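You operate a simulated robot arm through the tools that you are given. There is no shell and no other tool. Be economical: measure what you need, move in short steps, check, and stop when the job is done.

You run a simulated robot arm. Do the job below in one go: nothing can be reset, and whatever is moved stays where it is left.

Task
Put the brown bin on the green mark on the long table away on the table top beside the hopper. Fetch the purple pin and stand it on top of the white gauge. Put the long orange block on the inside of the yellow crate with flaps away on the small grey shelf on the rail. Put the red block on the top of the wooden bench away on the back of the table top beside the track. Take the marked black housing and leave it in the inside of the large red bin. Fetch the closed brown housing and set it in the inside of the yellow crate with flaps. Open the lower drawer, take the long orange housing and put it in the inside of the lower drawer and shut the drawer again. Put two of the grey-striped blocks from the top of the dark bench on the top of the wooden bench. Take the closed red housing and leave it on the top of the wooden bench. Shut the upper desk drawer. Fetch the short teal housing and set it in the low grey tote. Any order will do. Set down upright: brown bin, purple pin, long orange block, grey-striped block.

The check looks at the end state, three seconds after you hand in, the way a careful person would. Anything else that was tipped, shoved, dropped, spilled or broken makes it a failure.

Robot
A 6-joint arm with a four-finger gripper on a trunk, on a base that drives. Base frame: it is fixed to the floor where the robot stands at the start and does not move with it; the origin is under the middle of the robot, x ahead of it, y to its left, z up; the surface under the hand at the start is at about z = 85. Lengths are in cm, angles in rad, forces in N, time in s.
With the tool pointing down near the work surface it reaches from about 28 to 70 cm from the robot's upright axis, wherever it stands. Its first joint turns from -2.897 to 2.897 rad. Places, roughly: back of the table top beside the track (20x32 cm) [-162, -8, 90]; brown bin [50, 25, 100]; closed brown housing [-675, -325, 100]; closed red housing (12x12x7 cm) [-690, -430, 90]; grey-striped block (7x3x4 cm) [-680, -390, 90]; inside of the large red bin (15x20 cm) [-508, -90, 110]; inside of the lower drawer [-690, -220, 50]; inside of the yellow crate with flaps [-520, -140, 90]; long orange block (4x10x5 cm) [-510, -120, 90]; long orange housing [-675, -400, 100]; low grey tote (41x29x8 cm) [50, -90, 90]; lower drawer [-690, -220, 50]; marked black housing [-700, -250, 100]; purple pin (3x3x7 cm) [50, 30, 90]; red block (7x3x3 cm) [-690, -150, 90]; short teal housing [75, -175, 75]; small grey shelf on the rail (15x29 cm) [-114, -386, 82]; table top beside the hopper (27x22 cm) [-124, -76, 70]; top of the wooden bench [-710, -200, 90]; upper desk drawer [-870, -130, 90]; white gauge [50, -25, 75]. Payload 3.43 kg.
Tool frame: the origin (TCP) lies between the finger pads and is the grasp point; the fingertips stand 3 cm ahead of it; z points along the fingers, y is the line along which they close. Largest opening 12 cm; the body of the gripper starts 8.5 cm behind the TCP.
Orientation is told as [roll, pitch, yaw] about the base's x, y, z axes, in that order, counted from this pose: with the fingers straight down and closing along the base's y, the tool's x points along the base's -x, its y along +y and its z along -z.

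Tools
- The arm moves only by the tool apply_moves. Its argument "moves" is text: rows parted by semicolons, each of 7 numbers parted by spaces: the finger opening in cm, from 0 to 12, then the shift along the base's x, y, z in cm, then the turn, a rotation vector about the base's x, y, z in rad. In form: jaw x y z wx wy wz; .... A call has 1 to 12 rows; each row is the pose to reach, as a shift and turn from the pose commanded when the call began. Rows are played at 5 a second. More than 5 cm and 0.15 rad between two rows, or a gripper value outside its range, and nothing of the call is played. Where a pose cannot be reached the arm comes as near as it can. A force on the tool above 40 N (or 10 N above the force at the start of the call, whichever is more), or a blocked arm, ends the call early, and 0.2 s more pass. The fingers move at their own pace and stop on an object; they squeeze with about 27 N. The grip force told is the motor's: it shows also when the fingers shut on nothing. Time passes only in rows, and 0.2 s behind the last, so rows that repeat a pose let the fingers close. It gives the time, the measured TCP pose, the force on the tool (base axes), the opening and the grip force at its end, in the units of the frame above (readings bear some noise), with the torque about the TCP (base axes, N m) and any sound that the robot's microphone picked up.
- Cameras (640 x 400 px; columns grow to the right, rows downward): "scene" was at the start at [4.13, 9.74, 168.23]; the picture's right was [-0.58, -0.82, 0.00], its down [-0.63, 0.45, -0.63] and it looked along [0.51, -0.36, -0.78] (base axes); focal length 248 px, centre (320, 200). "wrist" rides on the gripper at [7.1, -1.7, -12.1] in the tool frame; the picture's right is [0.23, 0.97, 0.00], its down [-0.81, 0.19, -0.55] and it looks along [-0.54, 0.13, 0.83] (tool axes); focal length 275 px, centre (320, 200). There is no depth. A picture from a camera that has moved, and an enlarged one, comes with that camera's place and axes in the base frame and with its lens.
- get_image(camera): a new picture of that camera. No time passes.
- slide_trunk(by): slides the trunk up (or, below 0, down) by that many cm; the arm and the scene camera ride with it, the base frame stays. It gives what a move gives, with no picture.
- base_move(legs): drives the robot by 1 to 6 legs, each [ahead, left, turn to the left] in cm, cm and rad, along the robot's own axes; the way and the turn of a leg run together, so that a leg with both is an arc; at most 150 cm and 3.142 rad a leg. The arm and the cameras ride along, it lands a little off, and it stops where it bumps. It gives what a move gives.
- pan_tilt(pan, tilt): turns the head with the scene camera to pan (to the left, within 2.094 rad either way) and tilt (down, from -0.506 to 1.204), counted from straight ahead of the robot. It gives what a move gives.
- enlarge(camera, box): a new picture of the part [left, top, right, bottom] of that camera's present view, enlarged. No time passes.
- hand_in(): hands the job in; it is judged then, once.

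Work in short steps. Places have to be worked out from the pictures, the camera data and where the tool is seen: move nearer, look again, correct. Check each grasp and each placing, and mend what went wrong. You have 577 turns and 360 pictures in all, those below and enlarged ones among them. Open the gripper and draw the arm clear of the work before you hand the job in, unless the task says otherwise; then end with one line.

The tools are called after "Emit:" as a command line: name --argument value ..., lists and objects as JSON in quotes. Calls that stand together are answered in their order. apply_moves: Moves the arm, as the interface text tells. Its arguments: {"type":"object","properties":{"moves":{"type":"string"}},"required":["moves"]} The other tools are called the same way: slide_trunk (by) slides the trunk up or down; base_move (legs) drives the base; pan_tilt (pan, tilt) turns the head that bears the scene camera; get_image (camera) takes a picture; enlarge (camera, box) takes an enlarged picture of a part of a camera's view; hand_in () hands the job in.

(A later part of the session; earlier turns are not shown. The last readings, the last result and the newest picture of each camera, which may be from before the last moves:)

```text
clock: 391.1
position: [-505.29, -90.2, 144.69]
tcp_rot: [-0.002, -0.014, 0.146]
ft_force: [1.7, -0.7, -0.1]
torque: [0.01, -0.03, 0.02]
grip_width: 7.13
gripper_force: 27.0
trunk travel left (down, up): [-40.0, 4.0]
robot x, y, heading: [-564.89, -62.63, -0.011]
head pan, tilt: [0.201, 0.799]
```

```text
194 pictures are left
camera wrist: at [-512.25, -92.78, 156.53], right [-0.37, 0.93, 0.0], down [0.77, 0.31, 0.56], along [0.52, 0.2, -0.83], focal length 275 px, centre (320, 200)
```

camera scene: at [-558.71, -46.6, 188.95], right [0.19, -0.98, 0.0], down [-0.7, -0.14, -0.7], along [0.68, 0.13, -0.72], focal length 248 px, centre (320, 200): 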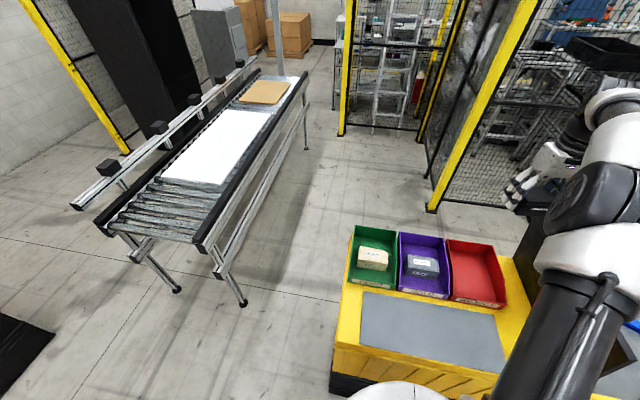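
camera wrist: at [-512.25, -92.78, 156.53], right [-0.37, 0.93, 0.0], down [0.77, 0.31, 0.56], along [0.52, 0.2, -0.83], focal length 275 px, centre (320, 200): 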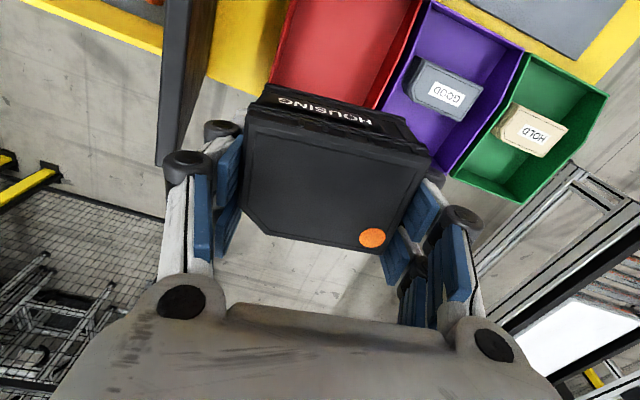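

Lower to z≈127 and look again from nearer.

Emit:
apply_moves --moves "0 -2 1 -4 0 0 0; 0 -4 1 -8 0 0 0; 0 -5 1 -12 0 0 0; 0 -5 1 -16 0 0 0; 0 -5 1 -18 0 0 0"

Emit:
get_image --camera "wrist"

Emit:
get_image --camera "scene"

```text
clock: 392.3
position: [-510.33, -89.12, 126.65]
tcp_rot: [-0.002, -0.013, 0.145]
ft_force: [0.6, -0.8, -1.2]
torque: [0.01, -0.02, -0.03]
grip_width: 7.16
gripper_force: 27.1
trunk travel left (down, up): [-40.0, 4.0]
robot x, y, heading: [-564.37, -62.03, -0.005]
head pan, tilt: [0.201, 0.799]
```

```text
193 pictures are left
camera wrist: at [-517.29, -91.7, 138.47], right [-0.37, 0.93, 0.0], down [0.77, 0.31, 0.56], along [0.53, 0.2, -0.83], focal length 275 px, centre (320, 200)
```

wrist: 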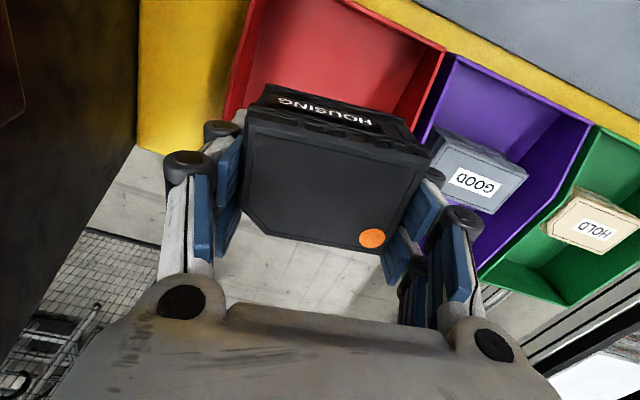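

```text
192 pictures are left
camera scene: at [-558.74, -46.52, 188.95], right [0.19, -0.98, 0.0], down [-0.7, -0.14, -0.7], along [0.68, 0.13, -0.72], focal length 248 px, centre (320, 200)
```

scene: 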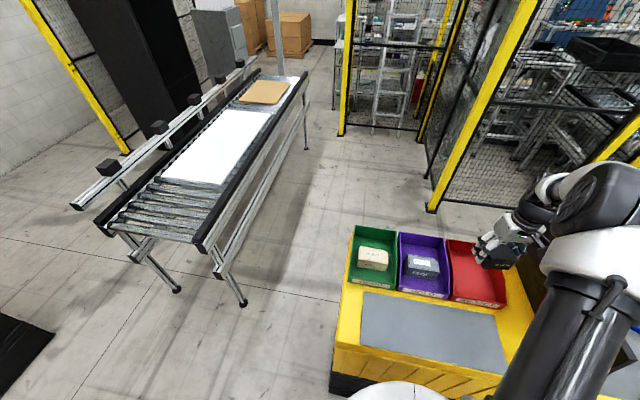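

Hand is centred over the bin. Before lowering, check the forearm's clearance to the lid.

Emit:
enlarge --camera "scene" --box '[430, 130, 640, 400]'

Emit:
pan_tilt --pan -0.3 --tilt 0.8

Emit:
get_image --camera "scene"

```text
1.48 times, centred on (535, 265) of scene
camera zoom: at [-558.74, -46.52, 188.95], right [0.19, -0.98, 0.0], down [-0.7, -0.14, -0.7], along [0.68, 0.13, -0.72], focal length 367 px, centre (2, 104)
```

zoom: 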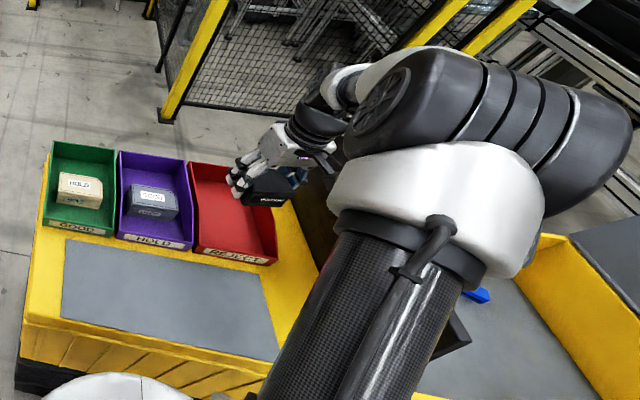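

```text
clock: 393.3
position: [-510.47, -89.02, 126.67]
tcp_rot: [-0.003, -0.013, 0.145]
ft_force: [0.3, 0.3, -1.7]
torque: [-0.01, -0.02, -0.01]
grip_width: 7.15
gripper_force: 26.4
trunk travel left (down, up): [-40.0, 4.0]
robot x, y, heading: [-564.69, -62.26, -0.008]
head pan, tilt: [-0.3, 0.799]
```

```text
190 pictures are left
camera scene: at [-558.96, -50.5, 188.94], right [-0.3, -0.95, 0.0], down [-0.68, 0.22, -0.7], along [0.66, -0.21, -0.72], focal length 248 px, centre (320, 200)
```

scene: 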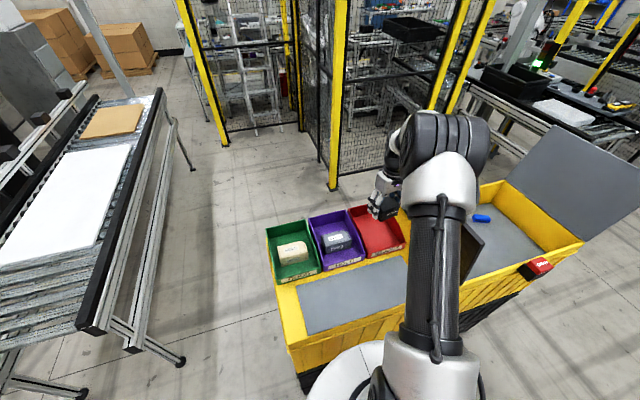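

The elbow and upper arm stay above z≈160, well over the lid, and the forearm is on the left side. I lower 16 cm.

Emit:
apply_moves --moves "0 0 0 -4 0 0 0; 0 0 0 -8 0 0 0; 0 0 0 -12 0 0 0; 0 0 0 -16 0 0 0"

Emit:
get_image --camera "wrist"

Emit:
get_image --camera "scene"

```text
clock: 394.3
position: [-510.51, -89.13, 112.15]
tcp_rot: [0.003, -0.008, 0.143]
ft_force: [-8.3, 4.8, 20.2]
torque: [-0.81, 0.62, -0.46]
grip_width: 7.17
gripper_force: 27.3
trunk travel left (down, up): [-40.0, 4.0]
robot x, y, heading: [-564.84, -62.18, -0.006]
head pan, tilt: [-0.3, 0.799]
stopped in row 4: the force on the tool passed its limit at 85 N (the readings are from after the stop); the commanded pose is now the measured one
```

```text
189 pictures are left
camera wrist: at [-517.44, -91.86, 124.05], right [-0.37, 0.93, 0.0], down [0.77, 0.3, 0.56], along [0.52, 0.21, -0.83], focal length 275 px, centre (320, 200)
```

wrist: 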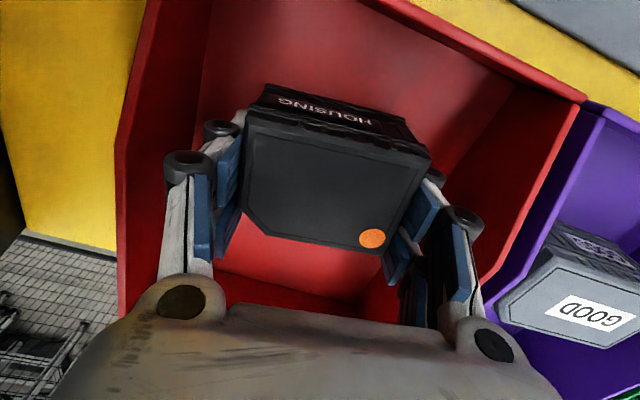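

```text
188 pictures are left
camera scene: at [-559.19, -50.38, 188.96], right [-0.3, -0.95, 0.0], down [-0.68, 0.22, -0.7], along [0.67, -0.21, -0.72], focal length 248 px, centre (320, 200)
```

scene: 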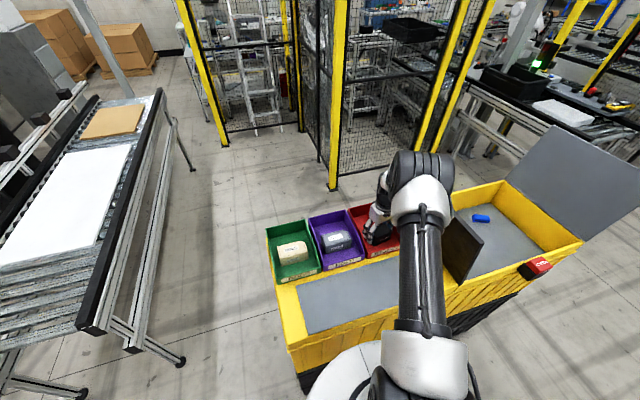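

It touched down (TCP z≈112). Ease off and release, opening to 9, and rise.

Emit:
apply_moves --moves "0 0 0 0.15 0 0 0; 8.5 0 0 0.15 0 0 0; 9 0 0 0.15 0 0 0; 9 0 0 0.15 0 0 0; 9 0 0 3 0 0 0; 9 0 0 7 0 0 0; 9 0 0 11 0 0 0; 9 0 0 15 0 0 0; 9 0 0 20 0 0 0; 9 0 0 25 0 0 0; 9 0 0 30 0 0 0; 9 0 0 34 0 0 0"

Emit:
get_image --camera "wrist"

Emit:
enlarge --camera "scene" --box '[250, 190, 450, 310]'

```text
clock: 396.9
position: [-510.38, -89.11, 146.07]
tcp_rot: [0.001, -0.011, 0.144]
ft_force: [-0.3, -0.2, -0.7]
torque: [-0.01, -0.02, -0.04]
grip_width: 9.01
gripper_force: 0.0
trunk travel left (down, up): [-40.0, 4.0]
robot x, y, heading: [-564.69, -62.37, -0.007]
head pan, tilt: [-0.3, 0.799]
```

```text
187 pictures are left
camera wrist: at [-517.33, -91.74, 157.92], right [-0.37, 0.93, 0.0], down [0.77, 0.31, 0.56], along [0.52, 0.21, -0.83], focal length 275 px, centre (320, 200)
```

wrist: 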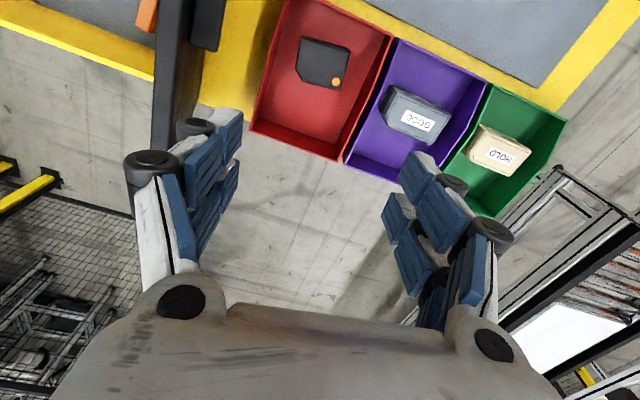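

```text
3.20 times, centred on (350, 250) of scene
camera zoom: at [-559.04, -50.47, 188.94], right [-0.3, -0.95, 0.0], down [-0.68, 0.22, -0.7], along [0.66, -0.21, -0.72], focal length 793 px, centre (224, 40)
```

zoom: 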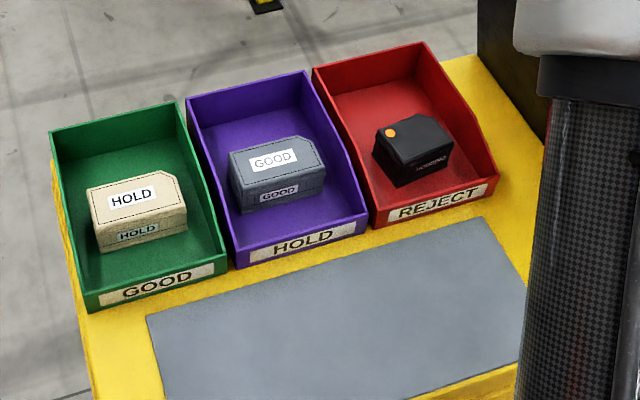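

The black housing sits in the REJECT bin. Next, the closed brown housing on the dark bench: draw in, back off, drive down the aisle and turn around.

Emit:
apply_moves --moves "9 -2 4 0 0 0 0; 9 -4 8 0 0 0 0; 9 -6 12 0 0 0 0; 9 -8 16 0 0 0 0; 9 -10 20 0 0 0 -0.07; 9 -12 23 0 0 0 -0.145"

Emit:
base_move --legs '[[-32, 0, 0], [0, -140, 0], [0, -110, 0], [0, 0, -3.13]]'

Emit:
pan_tilt --pan 0.1 --tilt 0.85

Emit:
get_image --camera "scene"

```text
clock: 398.3
position: [-522.47, -66.14, 145.92]
tcp_rot: [0.0, -0.012, 0.002]
ft_force: [0.4, 0.3, 0.3]
torque: [-0.04, -0.03, 0.0]
grip_width: 9.01
gripper_force: 0.0
trunk travel left (down, up): [-40.0, 4.0]
robot x, y, heading: [-564.69, -62.27, -0.008]
head pan, tilt: [-0.3, 0.799]
```

```text
clock: 419.5
position: [-642.18, -311.52, 145.9]
tcp_rot: [0.0, -0.01, -3.09]
ft_force: [0.5, 0.2, -0.1]
torque: [0.01, 0.0, -0.01]
grip_width: 8.99
gripper_force: 0.1
trunk travel left (down, up): [-40.0, 4.0]
robot x, y, heading: [-599.64, -313.16, -3.096]
head pan, tilt: [-0.3, 0.799]
```

```text
clock: 420.4
position: [-642.12, -311.55, 145.88]
tcp_rot: [-0.001, -0.01, -3.088]
ft_force: [0.9, -1.1, -0.6]
torque: [-0.02, 0.0, -0.02]
grip_width: 9.01
gripper_force: 0.0
trunk travel left (down, up): [-40.0, 4.0]
robot x, y, heading: [-599.88, -313.48, -3.096]
head pan, tilt: [0.099, 0.85]
```

```text
185 pictures are left
camera scene: at [-604.82, -328.2, 188.55], right [-0.14, 0.99, 0.0], down [0.74, 0.11, -0.66], along [-0.65, -0.09, -0.75], focal length 248 px, centre (320, 200)
```

scene: 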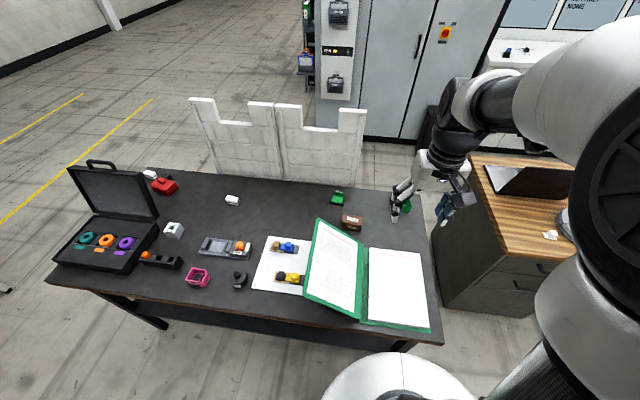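

From here I see a second striped block behind the case. Zoom on brown, then on the left group.

Emit:
enlarge --camera "scene" --box '[290, 170, 440, 270]'

Emit:
enlarge --camera "scene" --box '[60, 140, 260, 270]'

```text
4.00 times, centred on (365, 220) of scene
camera zoom: at [-604.82, -328.2, 188.55], right [-0.14, 0.99, 0.0], down [0.74, 0.11, -0.66], along [-0.65, -0.09, -0.75], focal length 991 px, centre (140, 120)
```

zoom: 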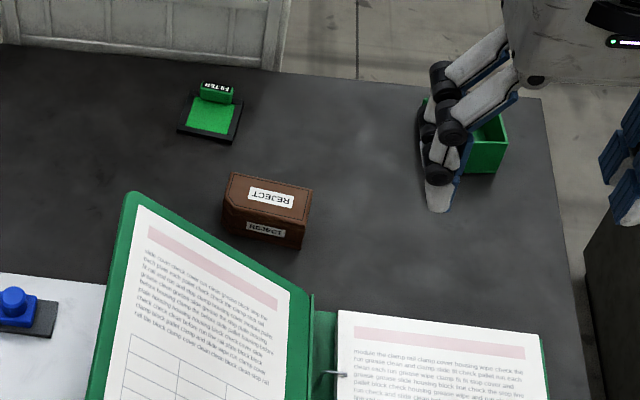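

```text
3.08 times, centred on (160, 205) of scene
camera zoom: at [-604.82, -328.2, 188.55], right [-0.14, 0.99, 0.0], down [0.74, 0.11, -0.66], along [-0.65, -0.09, -0.75], focal length 762 px, centre (812, 185)
```

zoom: 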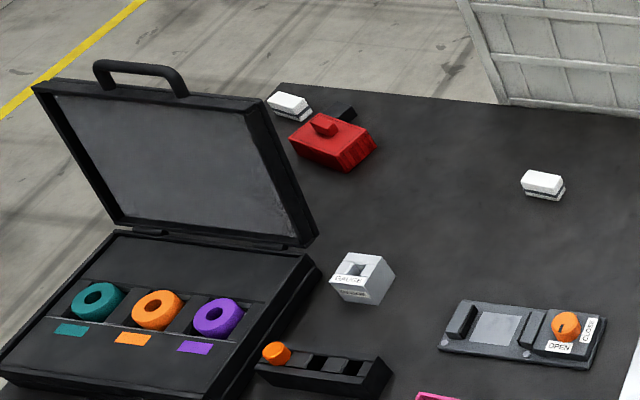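

Brown housing is at about (-674.5,-322.6), 8.5×5.5. I lower the trunk by 32 for reach, drive 5 ahead, and move the hand over it.

Emit:
slide_trunk --by -32

Emit:
base_move --legs '[[5, 8, 0]]'

Emit:
apply_moves --moves "12 -4 -0.5 -1 0 0 0; 12 -8 -1 -2 0 0 0; 12 -12 -1.5 -3 0 0 0; 12 -16 -2 -4 0 0 0; 12 -20 -2.5 -5 0 0 0"

Emit:
get_image --camera "wrist"

```text
clock: 423.6
position: [-642.26, -311.45, 114.04]
tcp_rot: [0.002, -0.01, -3.091]
ft_force: [-0.1, -0.4, 0.6]
torque: [0.02, -0.01, 0.03]
grip_width: 8.97
gripper_force: 0.1
trunk travel left (down, up): [-8.0, 36.0]
robot x, y, heading: [-599.81, -313.61, -3.098]
head pan, tilt: [0.099, 0.85]
```

```text
clock: 424.7
position: [-646.89, -319.91, 113.86]
tcp_rot: [0.001, -0.011, -3.092]
ft_force: [-1.4, -0.4, -0.5]
torque: [0.07, -0.01, -0.02]
grip_width: 9.0
gripper_force: 0.1
trunk travel left (down, up): [-8.0, 36.0]
robot x, y, heading: [-604.06, -321.45, -3.097]
head pan, tilt: [0.099, 0.85]
```

```text
clock: 425.9
position: [-667.02, -321.97, 108.58]
tcp_rot: [0.001, -0.011, -3.09]
ft_force: [-0.2, -0.1, -0.4]
torque: [0.02, -0.03, 0.03]
grip_width: 12.0
gripper_force: 0.0
trunk travel left (down, up): [-8.0, 36.0]
robot x, y, heading: [-604.1, -321.45, -3.102]
head pan, tilt: [0.099, 0.85]
```

```text
182 pictures are left
camera wrist: at [-659.73, -319.99, 120.49], right [0.28, -0.96, 0.0], down [-0.79, -0.23, 0.56], along [-0.54, -0.16, -0.83], focal length 275 px, centre (320, 200)
```

wrist: 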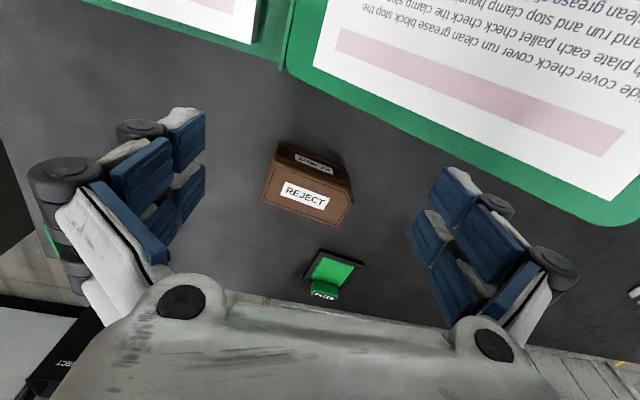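

Target (-675.6,-323.3), turn -0.1. Move over it and down to z≈100.

Emit:
apply_moves --moves "12 -4 -0.7 0 0 0 -0.05; 12 -8.5 -1.3 -1 0 0 -0.1; 12 -8.5 -1.3 -5 0 0 -0.1; 12 -8.5 -1.3 -8.5 0 0 -0.1; 12 -8.5 -1.3 -8.5 0 0 -0.1"

Emit:
get_image --camera "wrist"

```text
clock: 427.1
position: [-675.27, -323.58, 100.32]
tcp_rot: [-0.001, -0.01, 3.092]
ft_force: [-0.9, 0.9, -0.1]
torque: [0.02, 0.01, 0.03]
grip_width: 12.0
gripper_force: 0.1
out of reach, approached as far as the arm can: row 2
trunk travel left (down, up): [-8.0, 36.0]
robot x, y, heading: [-604.37, -321.77, -3.099]
head pan, tilt: [0.099, 0.85]
```

```text
181 pictures are left
camera wrist: at [-667.92, -322.14, 112.13], right [0.18, -0.98, 0.0], down [-0.81, -0.15, 0.56], along [-0.55, -0.1, -0.83], focal length 275 px, centre (320, 200)
```

wrist: 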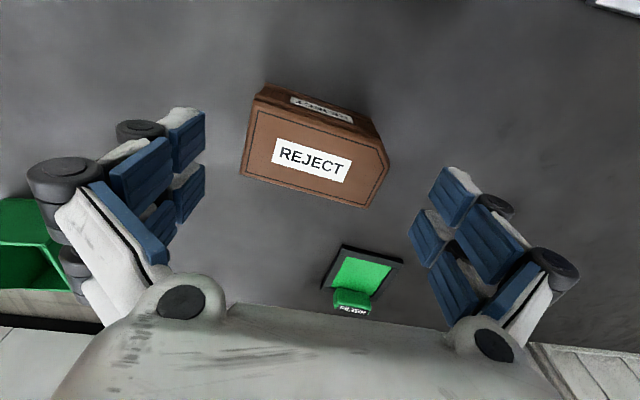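

Aligned. Lower to z 93.2, close, lift.

Emit:
apply_moves --moves "12 -0.3 0.2 -3 0 0 0; 12 -0.3 0.2 -5.5 0 0 0; 12 -0.3 0.2 -7 0 0 0; 12 -0.3 0.2 -7 0 0 0; 9 -0.3 0.2 -7 0 0 0; 6 -0.3 0.2 -7 0 0 0; 0 -0.3 0.2 -7 0 0 0; 0 -0.3 0.2 -7 0 0 0; 0 -0.3 0.2 -7 0 0 0"

Emit:
get_image --camera "wrist"

```text
clock: 429.1
position: [-675.63, -323.32, 93.49]
tcp_rot: [0.001, -0.012, 3.092]
ft_force: [-0.7, -2.0, 2.8]
torque: [-0.07, -0.02, -0.06]
grip_width: 10.12
gripper_force: 26.7
trunk travel left (down, up): [-8.0, 36.0]
robot x, y, heading: [-604.29, -321.76, -3.096]
head pan, tilt: [0.099, 0.85]
```

```text
180 pictures are left
camera wrist: at [-668.31, -321.96, 105.33], right [0.18, -0.98, 0.0], down [-0.81, -0.15, 0.56], along [-0.55, -0.1, -0.83], focal length 275 px, centre (320, 200)
```

wrist: 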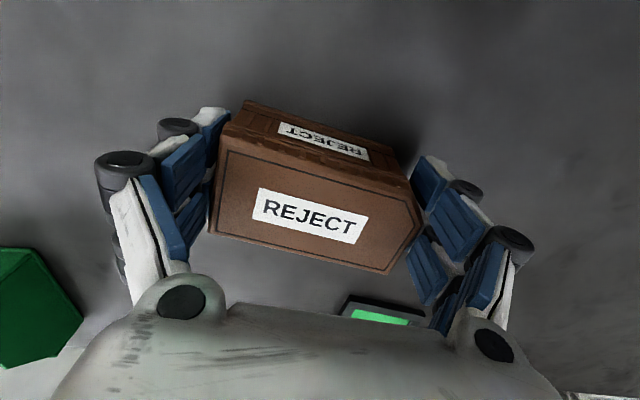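

Gripped at 10.1 cm. Lift and check.

Emit:
apply_moves --moves "0 0 0 0.5 0 0 0; 0 0 0 1.5 0 0 0; 0 0 0 4 0 0 0; 0 0 0 8 0 0 0; 0 2 0 12 0 0 0; 0 6 0 14 0 0 0"

Emit:
get_image --camera "wrist"

```text
clock: 430.5
position: [-669.6, -322.95, 107.62]
tcp_rot: [-0.001, -0.013, 3.094]
ft_force: [0.5, -0.1, -2.4]
torque: [0.01, 0.01, 0.02]
grip_width: 10.11
gripper_force: 26.7
out of reach, approached as far as the arm can: row 4
trunk travel left (down, up): [-8.0, 36.0]
robot x, y, heading: [-604.44, -321.38, -3.099]
head pan, tilt: [0.099, 0.85]
```

```text
179 pictures are left
camera wrist: at [-662.14, -321.69, 119.55], right [0.18, -0.98, 0.0], down [-0.81, -0.15, 0.56], along [-0.55, -0.1, -0.83], focal length 275 px, centre (320, 200)
```

wrist: 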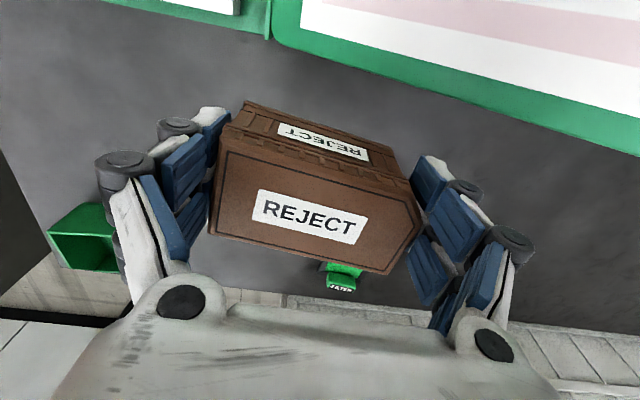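

Held. Retract, raise the trunk, drive to the crate and face it.

Emit:
apply_moves --moves "0 4.5 0 0 0 0 0; 0 9 0 0 0 0 0; 0 13.5 0 0 0 0 0; 0 18 0 0 0 0 0; 0 22 0 0 0 0 0"

Emit:
slide_trunk --by 34

Emit:
base_move --legs '[[0, -140, 0], [0, -36, 0], [0, 0, 3.1]]'

Emit:
pan_tilt --pan 0.0 --tilt 0.85

Emit:
get_image --camera "scene"

```text
clock: 431.7
position: [-647.57, -323.09, 107.14]
tcp_rot: [0.002, -0.014, 3.094]
ft_force: [-0.7, 0.0, -1.8]
torque: [0.03, 0.03, -0.01]
grip_width: 10.09
gripper_force: 27.0
trunk travel left (down, up): [-8.0, 36.0]
robot x, y, heading: [-604.31, -321.45, -3.099]
head pan, tilt: [0.099, 0.85]
```

```text
clock: 435.0
position: [-647.71, -323.12, 141.08]
tcp_rot: [0.001, -0.01, 3.095]
ft_force: [-0.2, 1.2, -1.5]
torque: [-0.01, 0.01, -0.03]
grip_width: 10.1
gripper_force: 26.7
trunk travel left (down, up): [-42.0, 2.0]
robot x, y, heading: [-604.16, -321.66, -3.095]
head pan, tilt: [0.099, 0.85]
```

```text
clock: 451.1
position: [-569.96, -147.1, 141.2]
tcp_rot: [0.0, -0.009, -0.116]
ft_force: [-0.2, 0.0, -2.2]
torque: [0.0, 0.02, -0.02]
grip_width: 10.02
gripper_force: 27.1
trunk travel left (down, up): [-42.0, 2.0]
robot x, y, heading: [-613.32, -145.65, -0.021]
head pan, tilt: [0.099, 0.85]
```

```text
clock: 451.8
position: [-570.06, -147.05, 141.06]
tcp_rot: [0.0, -0.009, -0.115]
ft_force: [0.1, 0.1, -1.6]
torque: [0.01, 0.01, 0.0]
grip_width: 10.01
gripper_force: 27.0
trunk travel left (down, up): [-42.0, 2.0]
robot x, y, heading: [-613.48, -145.16, -0.027]
head pan, tilt: [0.0, 0.85]
```

```text
178 pictures are left
camera scene: at [-607.25, -131.64, 190.54], right [-0.02, -1.0, 0.0], down [-0.75, 0.02, -0.66], along [0.66, -0.01, -0.75], focal length 248 px, centre (320, 200)
```

scene: 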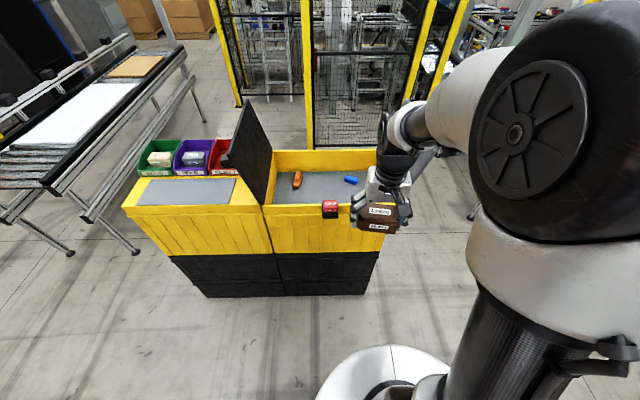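

Emit:
enlarge --camera "scene" --box '[220, 90, 420, 250]'

```text
2.50 times, centred on (320, 170) of scene
camera zoom: at [-607.25, -131.64, 190.54], right [-0.02, -1.0, 0.0], down [-0.75, 0.02, -0.66], along [0.66, -0.01, -0.75], focal length 619 px, centre (320, 275)
```

zoom: 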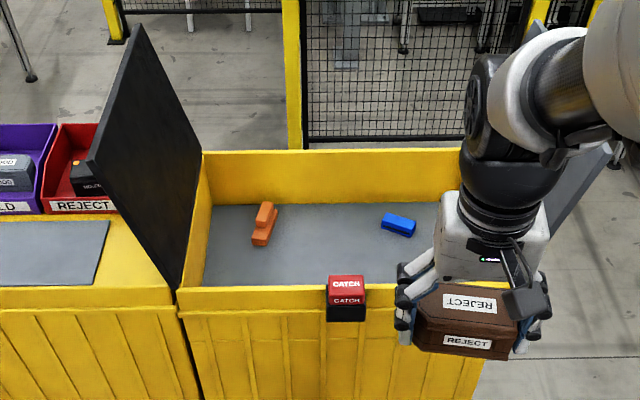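

Crate rim z≈103, floor z≈87.5; the orange block is at (-507,-120), the blue at (-504,-152). I'll set the brown housing at about (-520,-158). Drive 41 ahead.

Emit:
base_move --legs '[[41, 0, 0.02]]'

Emit:
apply_moves --moves "0 2 -3 0 0 0 0.04; 0 4 -6 0 0 0 0.08; 0 6.5 -9 -3 0 0 0.1; 0 8.5 -10.5 -7 0 0 0.1; 0 8.5 -10.5 -11.5 0 0 0.1; 0 8.5 -10.5 -16 0 0 0.1; 0 8.5 -10.5 -20 0 0 0.1"

Emit:
get_image --camera "wrist"

Emit:
get_image --camera "scene"

```text
clock: 454.3
position: [-529.43, -146.6, 141.14]
tcp_rot: [-0.001, -0.011, -0.095]
ft_force: [-0.1, -0.3, -2.0]
torque: [0.03, -0.01, -0.01]
grip_width: 10.0
gripper_force: 27.5
trunk travel left (down, up): [-42.0, 2.0]
robot x, y, heading: [-573.19, -146.45, -0.004]
head pan, tilt: [0.0, 0.85]
```

```text
clock: 455.9
position: [-520.91, -157.26, 121.08]
tcp_rot: [-0.001, -0.01, 0.005]
ft_force: [1.7, 0.1, -1.4]
torque: [-0.04, 0.0, -0.01]
grip_width: 10.0
gripper_force: 27.4
trunk travel left (down, up): [-42.0, 2.0]
robot x, y, heading: [-572.83, -145.7, -0.0]
head pan, tilt: [0.0, 0.85]
```

```text
176 pictures are left
camera wrist: at [-528.11, -158.84, 133.02], right [-0.24, 0.97, 0.0], down [0.8, 0.2, 0.56], along [0.55, 0.13, -0.83], focal length 275 px, centre (320, 200)
```

wrist: 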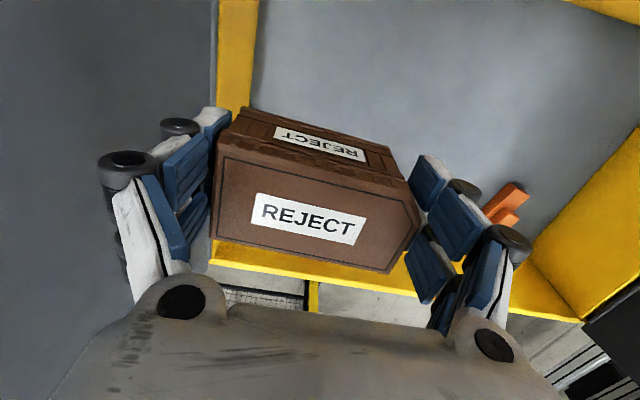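

```text
175 pictures are left
camera scene: at [-566.97, -132.07, 190.54], right [0.0, -1.0, 0.0], down [-0.75, 0.0, -0.66], along [0.66, 0.0, -0.75], focal length 248 px, centre (320, 200)
```

scene: 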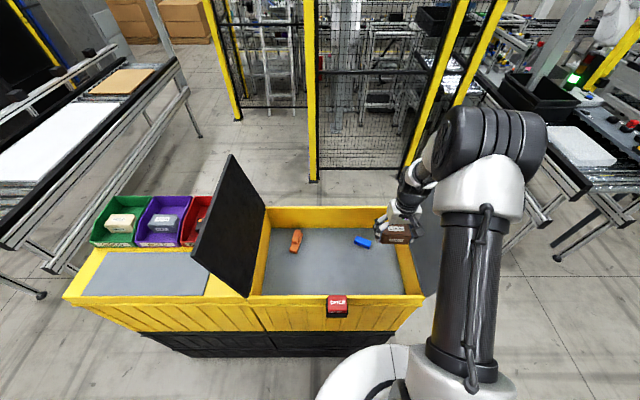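

The right wall's inner face is at y≈-164, too near; I shift to y≈-146 before lowering.

Emit:
apply_moves --moves "0 0 4 0 0 0 0; 0 0 8 0 0 0 0; 0 1.5 11 0 0 0 0; 0 1.5 11 -4 0 0 0; 0 1.5 11 -8 0 0 0; 0 1.5 11 -12 0 0 0"

Emit:
get_image --camera "wrist"

Emit:
enlarge --camera "scene" --box '[200, 140, 460, 340]'

```text
clock: 457.3
position: [-519.2, -146.35, 108.96]
tcp_rot: [0.0, -0.012, 0.005]
ft_force: [1.1, -0.4, -1.0]
torque: [0.03, 0.09, 0.0]
grip_width: 9.99
gripper_force: 26.8
trunk travel left (down, up): [-42.0, 2.0]
robot x, y, heading: [-572.94, -145.92, -0.003]
head pan, tilt: [0.0, 0.85]
```

```text
174 pictures are left
camera wrist: at [-526.52, -147.96, 120.76], right [-0.24, 0.97, 0.0], down [0.8, 0.2, 0.56], along [0.55, 0.13, -0.83], focal length 275 px, centre (320, 200)
```

wrist: 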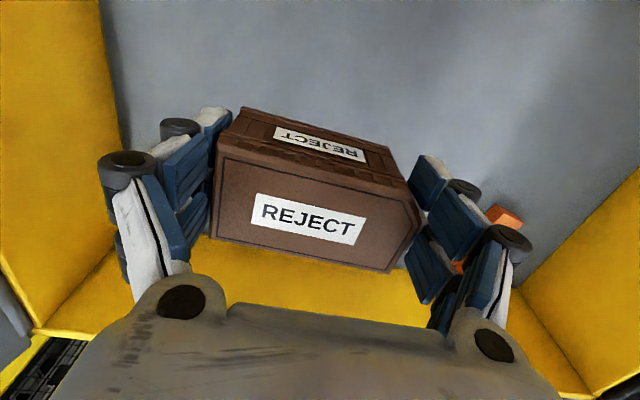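

```text
2.00 times, centred on (330, 240) of scene
camera zoom: at [-566.96, -132.05, 190.54], right [0.0, -1.0, 0.0], down [-0.75, 0.0, -0.66], along [0.66, 0.0, -0.75], focal length 495 px, centre (300, 120)
```

zoom: 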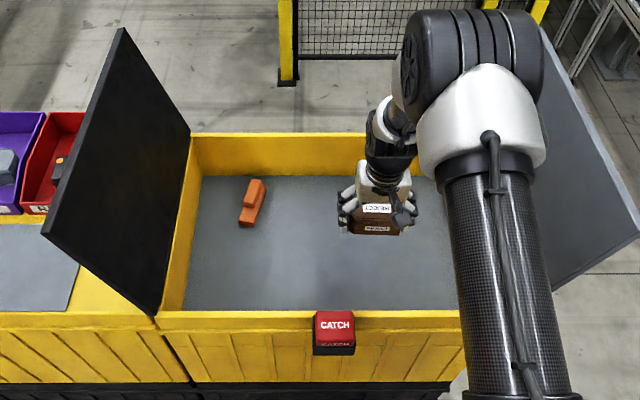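

Clear. Lower to z≈96, then gently.

Emit:
apply_moves --moves "0 0 0 -4 0 0 0; 0 0 0 -8 0 0 0; 0 0 0 -11 0 0 0; 0 0 0 -12.5 0 0 0; 0 0 0 -13.5 0 0 0"

Emit:
apply_moves --moves "0 0 0 -0.6 0 0 0; 0 0 0 -1.2 0 0 0; 0 0 0 -1.6 0 0 0; 0 0 0 -1.6 0 0 0"

Emit:
get_image --camera "wrist"

```text
clock: 458.5
position: [-519.39, -146.35, 95.81]
tcp_rot: [0.001, -0.015, 0.005]
ft_force: [-1.0, 0.0, 15.5]
torque: [-0.03, -0.16, -0.33]
grip_width: 10.01
gripper_force: 27.3
trunk travel left (down, up): [-42.0, 2.0]
robot x, y, heading: [-573.02, -145.92, -0.0]
head pan, tilt: [0.0, 0.85]
```

```text
clock: 459.5
position: [-519.5, -146.31, 94.34]
tcp_rot: [0.001, -0.015, 0.005]
ft_force: [0.8, -2.4, 36.8]
torque: [-0.44, 0.82, 0.03]
grip_width: 9.98
gripper_force: 27.0
trunk travel left (down, up): [-42.0, 2.0]
robot x, y, heading: [-572.98, -146.26, -0.004]
head pan, tilt: [0.0, 0.85]
```

```text
172 pictures are left
camera wrist: at [-526.73, -147.92, 106.13], right [-0.24, 0.97, 0.0], down [0.8, 0.2, 0.57], along [0.55, 0.13, -0.82], focal length 275 px, centre (320, 200)
```

wrist: 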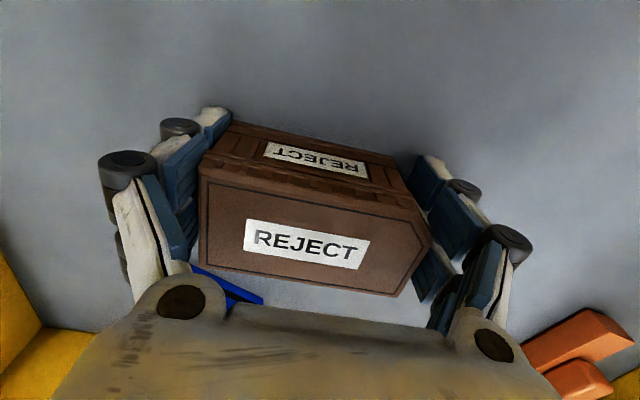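

It rests on the crate floor. Relax and release.

Emit:
apply_moves --moves "0 0 0 0.8 0 0 0; 11.3 0 0 0.8 0 0 0; 11.5 0 0 0.8 0 0 0; 11.5 0 0 0.8 0 0 0; 11.5 0 0 4 0 0 0; 11.5 0 0 8 0 0 0; 11.5 0 0 12 0 0 0; 11.5 0 0 16 0 0 0; 11.5 0 0 20 0 0 0"

Emit:
get_image --camera "wrist"

Emit:
enlarge --camera "scene" --box '[200, 140, 460, 340]'

```text
clock: 461.5
position: [-519.62, -146.36, 114.17]
tcp_rot: [0.001, -0.011, 0.006]
ft_force: [-0.3, 0.2, 0.1]
torque: [0.02, -0.01, 0.01]
grip_width: 11.53
gripper_force: 0.3
trunk travel left (down, up): [-42.0, 2.0]
robot x, y, heading: [-573.06, -145.96, -0.006]
head pan, tilt: [0.0, 0.85]
```

```text
171 pictures are left
camera wrist: at [-526.86, -148.05, 125.96], right [-0.24, 0.97, 0.0], down [0.8, 0.2, 0.56], along [0.55, 0.13, -0.83], focal length 275 px, centre (320, 200)
```

wrist: 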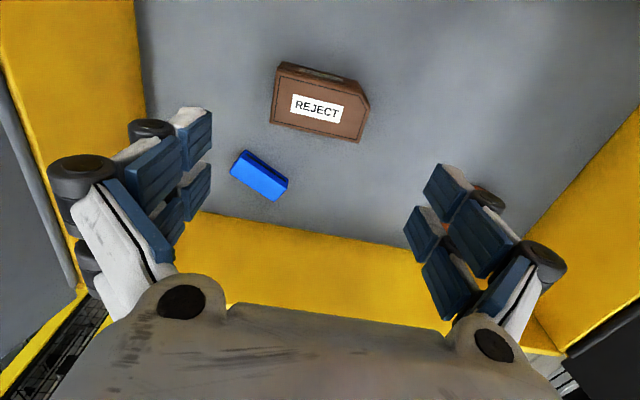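

```text
2.00 times, centred on (330, 240) of scene
camera zoom: at [-567.22, -132.06, 190.55], right [0.0, -1.0, 0.0], down [-0.75, 0.0, -0.66], along [0.66, 0.0, -0.75], focal length 495 px, centre (300, 120)
```

zoom: 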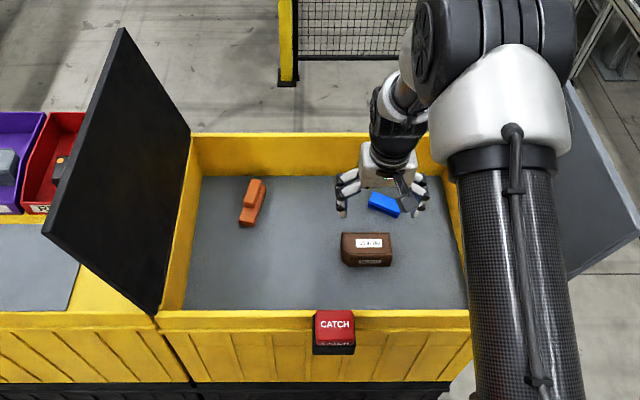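

The brown housing is in, the blue block untouched. Next the first striped block at about (-682,-385): retract, drive back to the dark bench and turn.

Emit:
apply_moves --moves "6 -3 1 4 0 0 0; 6 -6 1 8 0 0 0; 6 -9 1 12 0 0 0; 6 -10 1 16 0 0 0; 6 -10 1 20 0 0 0"

Emit:
base_move --legs '[[-30, 0, 0], [0, -100, 0], [0, 0, -3.13], [0, 140, 0]]'

Emit:
slide_trunk --by -32

Emit:
pan_tilt --pan 0.1 --tilt 0.85

Emit:
get_image --camera "scene"

```text
refused: row 1 steps farther than a row can; nothing moved
```

```text
clock: 482.5
position: [-658.76, -389.44, 114.04]
tcp_rot: [0.0, -0.01, 3.13]
ft_force: [0.5, -1.3, 0.3]
torque: [-0.01, 0.0, 0.0]
grip_width: 11.49
gripper_force: 0.0
trunk travel left (down, up): [-42.0, 2.0]
robot x, y, heading: [-605.41, -390.41, 3.119]
head pan, tilt: [0.0, 0.85]
```

```text
clock: 484.6
position: [-658.84, -388.97, 91.56]
tcp_rot: [-0.003, -0.01, 3.125]
ft_force: [9.8, 6.3, 19.4]
torque: [1.21, -0.21, -0.55]
grip_width: 12.11
gripper_force: 4.7
trunk travel left (down, up): [-19.1, 24.9]
robot x, y, heading: [-605.51, -390.69, 3.123]
head pan, tilt: [0.0, 0.85]
stopped: the force on the tool passed its limit at 76 N (the readings are from after the stop); the commanded pose is now the measured one
```

```text
clock: 485.2
position: [-658.78, -389.13, 91.66]
tcp_rot: [-0.002, -0.012, 3.127]
ft_force: [6.8, 4.7, 14.3]
torque: [1.0, -0.24, -0.34]
grip_width: 12.08
gripper_force: 4.8
trunk travel left (down, up): [-19.1, 24.9]
robot x, y, heading: [-605.2, -390.21, 3.123]
head pan, tilt: [0.099, 0.85]
```

```text
169 pictures are left
camera scene: at [-611.43, -404.89, 167.65], right [-0.08, 1.0, 0.0], down [0.75, 0.06, -0.66], along [-0.66, -0.05, -0.75], focal length 248 px, centre (320, 200)
```

scene: 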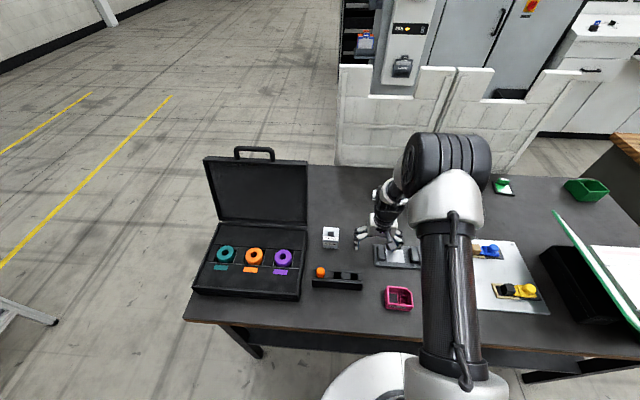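

A refused arm step left the hand low, and the trunk slide pressed it onto the fixture on the table. I raise the trunk straight back and inspect.

Emit:
slide_trunk --by 16

Emit:
get_image --camera "wrist"

Emit:
get_image --camera "scene"

```text
clock: 487.1
position: [-658.98, -389.13, 107.51]
tcp_rot: [-0.001, -0.012, 3.128]
ft_force: [-0.2, 1.3, 0.5]
torque: [-0.01, -0.01, 0.01]
grip_width: 11.47
gripper_force: 0.1
trunk travel left (down, up): [-35.1, 8.9]
robot x, y, heading: [-604.92, -390.49, 3.127]
head pan, tilt: [0.099, 0.85]
```

```text
168 pictures are left
camera wrist: at [-651.67, -387.45, 119.37], right [0.22, -0.98, 0.0], down [-0.81, -0.18, 0.56], along [-0.55, -0.12, -0.83], focal length 275 px, centre (320, 200)
```

wrist: 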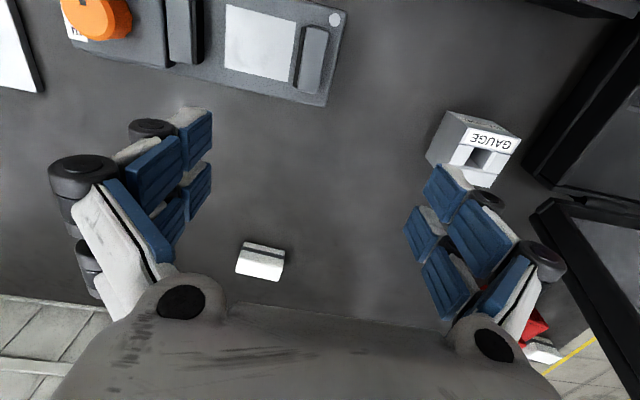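

```text
167 pictures are left
camera scene: at [-611.67, -404.95, 183.62], right [-0.08, 1.0, 0.0], down [0.75, 0.06, -0.66], along [-0.66, -0.05, -0.75], focal length 248 px, centre (320, 200)
```

scene: 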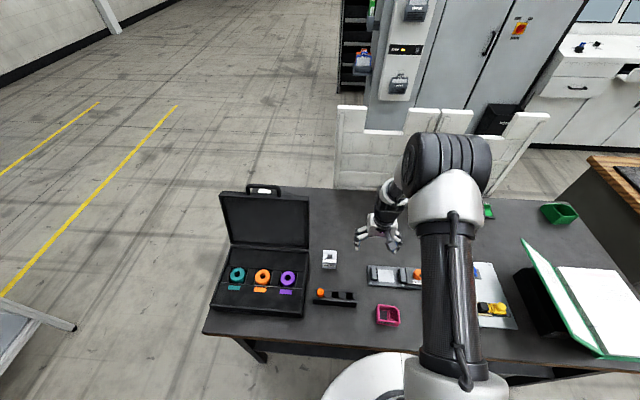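

Only bare table was touched; nothing moved. Striped block 1 is at (-681,-385.5). I raise the arm 28, check, then lower the trunk.

Emit:
apply_moves --moves "10 2 0 4.5 0 0 0; 10 4 0 9 0 0 0; 10 6 0 13.5 0 0 0; 10 8 0 18 0 0 0; 10 9 0 22.5 0 0 0; 10 10 0 27 0 0 0; 10 10 0 31 0 0 0"

```text
clock: 488.7
position: [-648.72, -388.84, 138.67]
tcp_rot: [0.0, -0.01, 3.128]
ft_force: [-0.4, 0.6, -0.3]
torque: [0.01, 0.03, -0.01]
grip_width: 10.03
gripper_force: 0.0
trunk travel left (down, up): [-35.1, 8.9]
robot x, y, heading: [-605.35, -390.44, 3.122]
head pan, tilt: [0.099, 0.85]
```

Emit:
slide_trunk --by -28

```text
clock: 491.5
position: [-648.88, -388.94, 110.59]
tcp_rot: [-0.002, -0.013, 3.129]
ft_force: [-0.5, 0.0, 0.0]
torque: [-0.01, -0.02, 0.03]
grip_width: 9.99
gripper_force: 0.0
trunk travel left (down, up): [-7.1, 36.9]
robot x, y, heading: [-605.4, -390.61, 3.124]
head pan, tilt: [0.099, 0.85]
```

Trunk is right. Now tilt the tool forward while moving out above the block.

Emit:
apply_moves --moves "10 -4 0.5 0 0 0.08 0; 10 -8 1 0 0 0.16 0; 10 -12 1.5 0 0 0.24 0; 10 -16 2 0 0 0.32 0; 10 -20 2.5 0 0 0.4 0; 10 -24 3 0 0 0.48 0; 10 -28 3.3 -1 0 0.55 0; 10 -31 3.5 -3 0 0.55 0; 10 -31 3.5 -5 0 0.55 0"

Emit:
get_image --camera "wrist"

```text
clock: 493.5
position: [-679.79, -385.55, 105.61]
tcp_rot: [0.007, -0.562, 3.126]
ft_force: [0.4, 0.5, -0.6]
torque: [0.01, 0.0, 0.04]
grip_width: 9.99
gripper_force: 0.0
trunk travel left (down, up): [-7.1, 36.9]
robot x, y, heading: [-605.35, -390.7, 3.123]
head pan, tilt: [0.099, 0.85]
```

```text
166 pictures are left
camera wrist: at [-667.18, -383.99, 111.86], right [0.18, -0.98, -0.12], down [-0.39, -0.18, 0.9], along [-0.9, -0.12, -0.42], focal length 275 px, centre (320, 200)
```

wrist: 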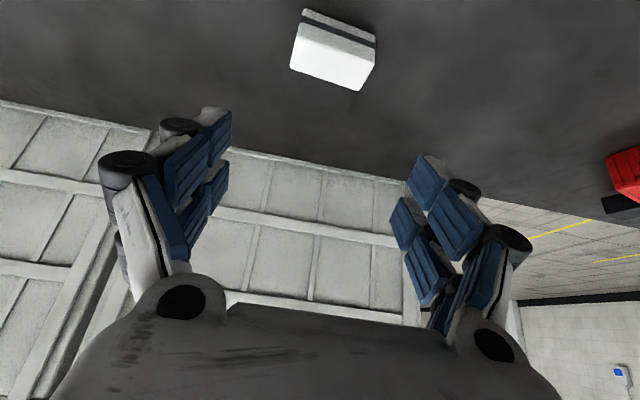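

Reach is fine with the tilt. Block centre (-681.3,-385.2). Lower toward z≈95.5.

Emit:
apply_moves --moves "10 -1.5 0.3 -3 0 0 -0.07; 10 -1.5 0.3 -6 0 0 -0.07; 10 -1.5 0.3 -8.5 0 0 -0.07; 10 -1.5 0.3 -10 0 0 -0.07"

Emit:
get_image --camera "wrist"

```text
clock: 494.5
position: [-681.38, -385.1, 95.42]
tcp_rot: [0.008, -0.562, 3.058]
ft_force: [0.1, -0.2, 0.7]
torque: [-0.03, -0.03, 0.01]
grip_width: 9.98
gripper_force: 0.1
trunk travel left (down, up): [-7.1, 36.9]
robot x, y, heading: [-605.81, -390.28, 3.12]
head pan, tilt: [0.099, 0.85]
```

```text
165 pictures are left
camera wrist: at [-668.69, -384.33, 101.73], right [0.11, -0.99, -0.12], down [-0.41, -0.15, 0.9], along [-0.91, -0.05, -0.42], focal length 275 px, centre (320, 200)
```

wrist: 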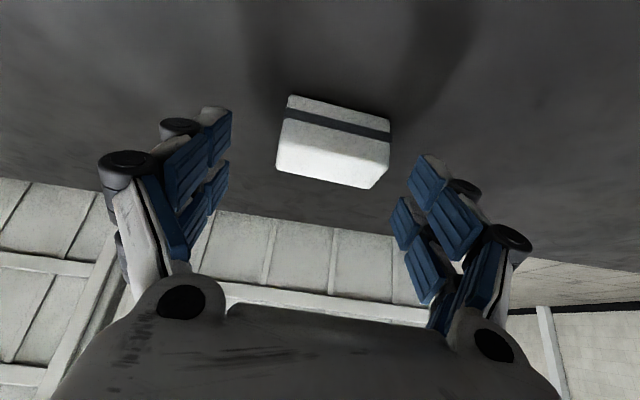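

Aligned; shift y -0.6, lower 1.2, close and lift a little.

Emit:
apply_moves --moves "10 0 -0.6 -0.6 0 0 0; 10 0 -0.6 -1.2 0 0 0; 10 0 -0.6 -1.2 0 0 0; 6 0 -0.6 -1.2 0 0 0; 3 0 -0.6 -1.2 0 0 0; 3 0 -0.6 -1.2 0 0 0; 0 0 -0.6 -1.2 0 0 0; 0 0 -0.6 -1.2 0 0 0"

Emit:
get_image --camera "wrist"

```text
clock: 496.3
position: [-681.27, -385.62, 94.38]
tcp_rot: [0.006, -0.561, 3.057]
ft_force: [0.2, 0.5, 0.1]
torque: [0.0, 0.03, -0.06]
grip_width: 6.16
gripper_force: 27.1
trunk travel left (down, up): [-7.1, 36.9]
robot x, y, heading: [-605.34, -390.63, 3.119]
head pan, tilt: [0.099, 0.85]
```

```text
164 pictures are left
camera wrist: at [-668.68, -384.95, 100.64], right [0.11, -0.99, -0.12], down [-0.41, -0.15, 0.9], along [-0.91, -0.06, -0.42], focal length 275 px, centre (320, 200)
```

wrist: 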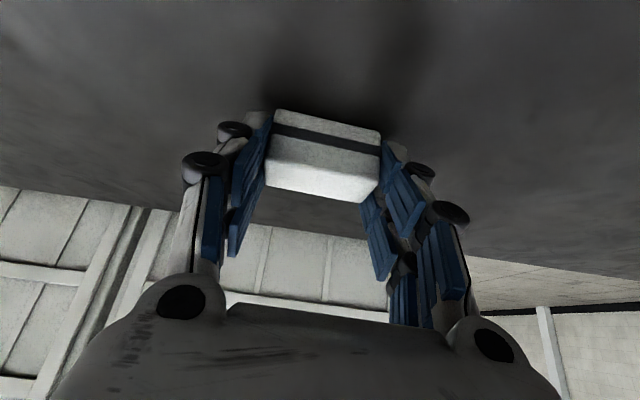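

Gripped at 6.16. Lift and draw back, keeping the tilt.

Emit:
apply_moves --moves "0 0 0 0.6 0 0 0; 0 0 0 2 0 0 0; 0 0 0 5 0 0 0; 0 1 0 9 0 0 0; 0 4 0 12 0 0 0; 0 8 0 14 0 0 0; 0 12 0 15 0 0 0; 0 16 0 15 0 0 0"

Emit:
get_image --camera "wrist"

```text
clock: 498.1
position: [-665.24, -385.67, 109.71]
tcp_rot: [0.007, -0.564, 3.055]
ft_force: [0.4, 0.5, -0.4]
torque: [0.03, 0.02, 0.0]
grip_width: 6.14
gripper_force: 27.3
trunk travel left (down, up): [-7.1, 36.9]
robot x, y, heading: [-605.59, -390.06, 3.122]
head pan, tilt: [0.099, 0.85]
```

```text
163 pictures are left
camera wrist: at [-652.58, -385.03, 115.87], right [0.11, -0.99, -0.12], down [-0.4, -0.15, 0.9], along [-0.91, -0.05, -0.42], focal length 275 px, centre (320, 200)
```

wrist: 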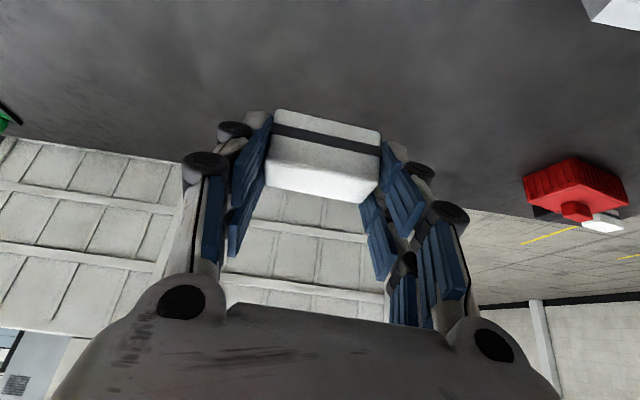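

Held. I raise the trunk 15 for clearance, back off a bit and drive to the wooden bench's free middle part.

Emit:
slide_trunk --by 15

Emit:
base_move --legs '[[-20, 0, 0], [0, -140, 0], [0, -65, 0.02]]'

Emit:
get_image --camera "scene"

```text
clock: 499.9
position: [-665.25, -385.81, 124.6]
tcp_rot: [0.006, -0.563, 3.056]
ft_force: [0.0, -0.2, -1.3]
torque: [0.01, -0.02, -0.01]
grip_width: 6.14
gripper_force: 27.0
trunk travel left (down, up): [-22.1, 21.9]
robot x, y, heading: [-605.4, -390.55, 3.122]
head pan, tilt: [0.099, 0.85]
```

```text
clock: 511.3
position: [-643.01, -181.35, 124.5]
tcp_rot: [0.006, -0.563, 3.079]
ft_force: [0.2, 0.8, -1.0]
torque: [-0.02, -0.02, 0.02]
grip_width: 6.12
gripper_force: 26.7
trunk travel left (down, up): [-22.1, 21.9]
robot x, y, heading: [-582.87, -184.56, -3.145]
head pan, tilt: [0.099, 0.85]
```

```text
162 pictures are left
camera scene: at [-588.83, -199.22, 170.64], right [-0.1, 0.99, 0.0], down [0.75, 0.08, -0.66], along [-0.66, -0.07, -0.75], focal length 248 px, centre (320, 200)
```

scene: 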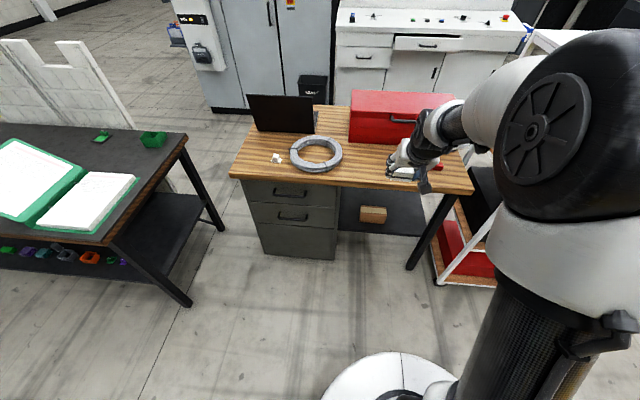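

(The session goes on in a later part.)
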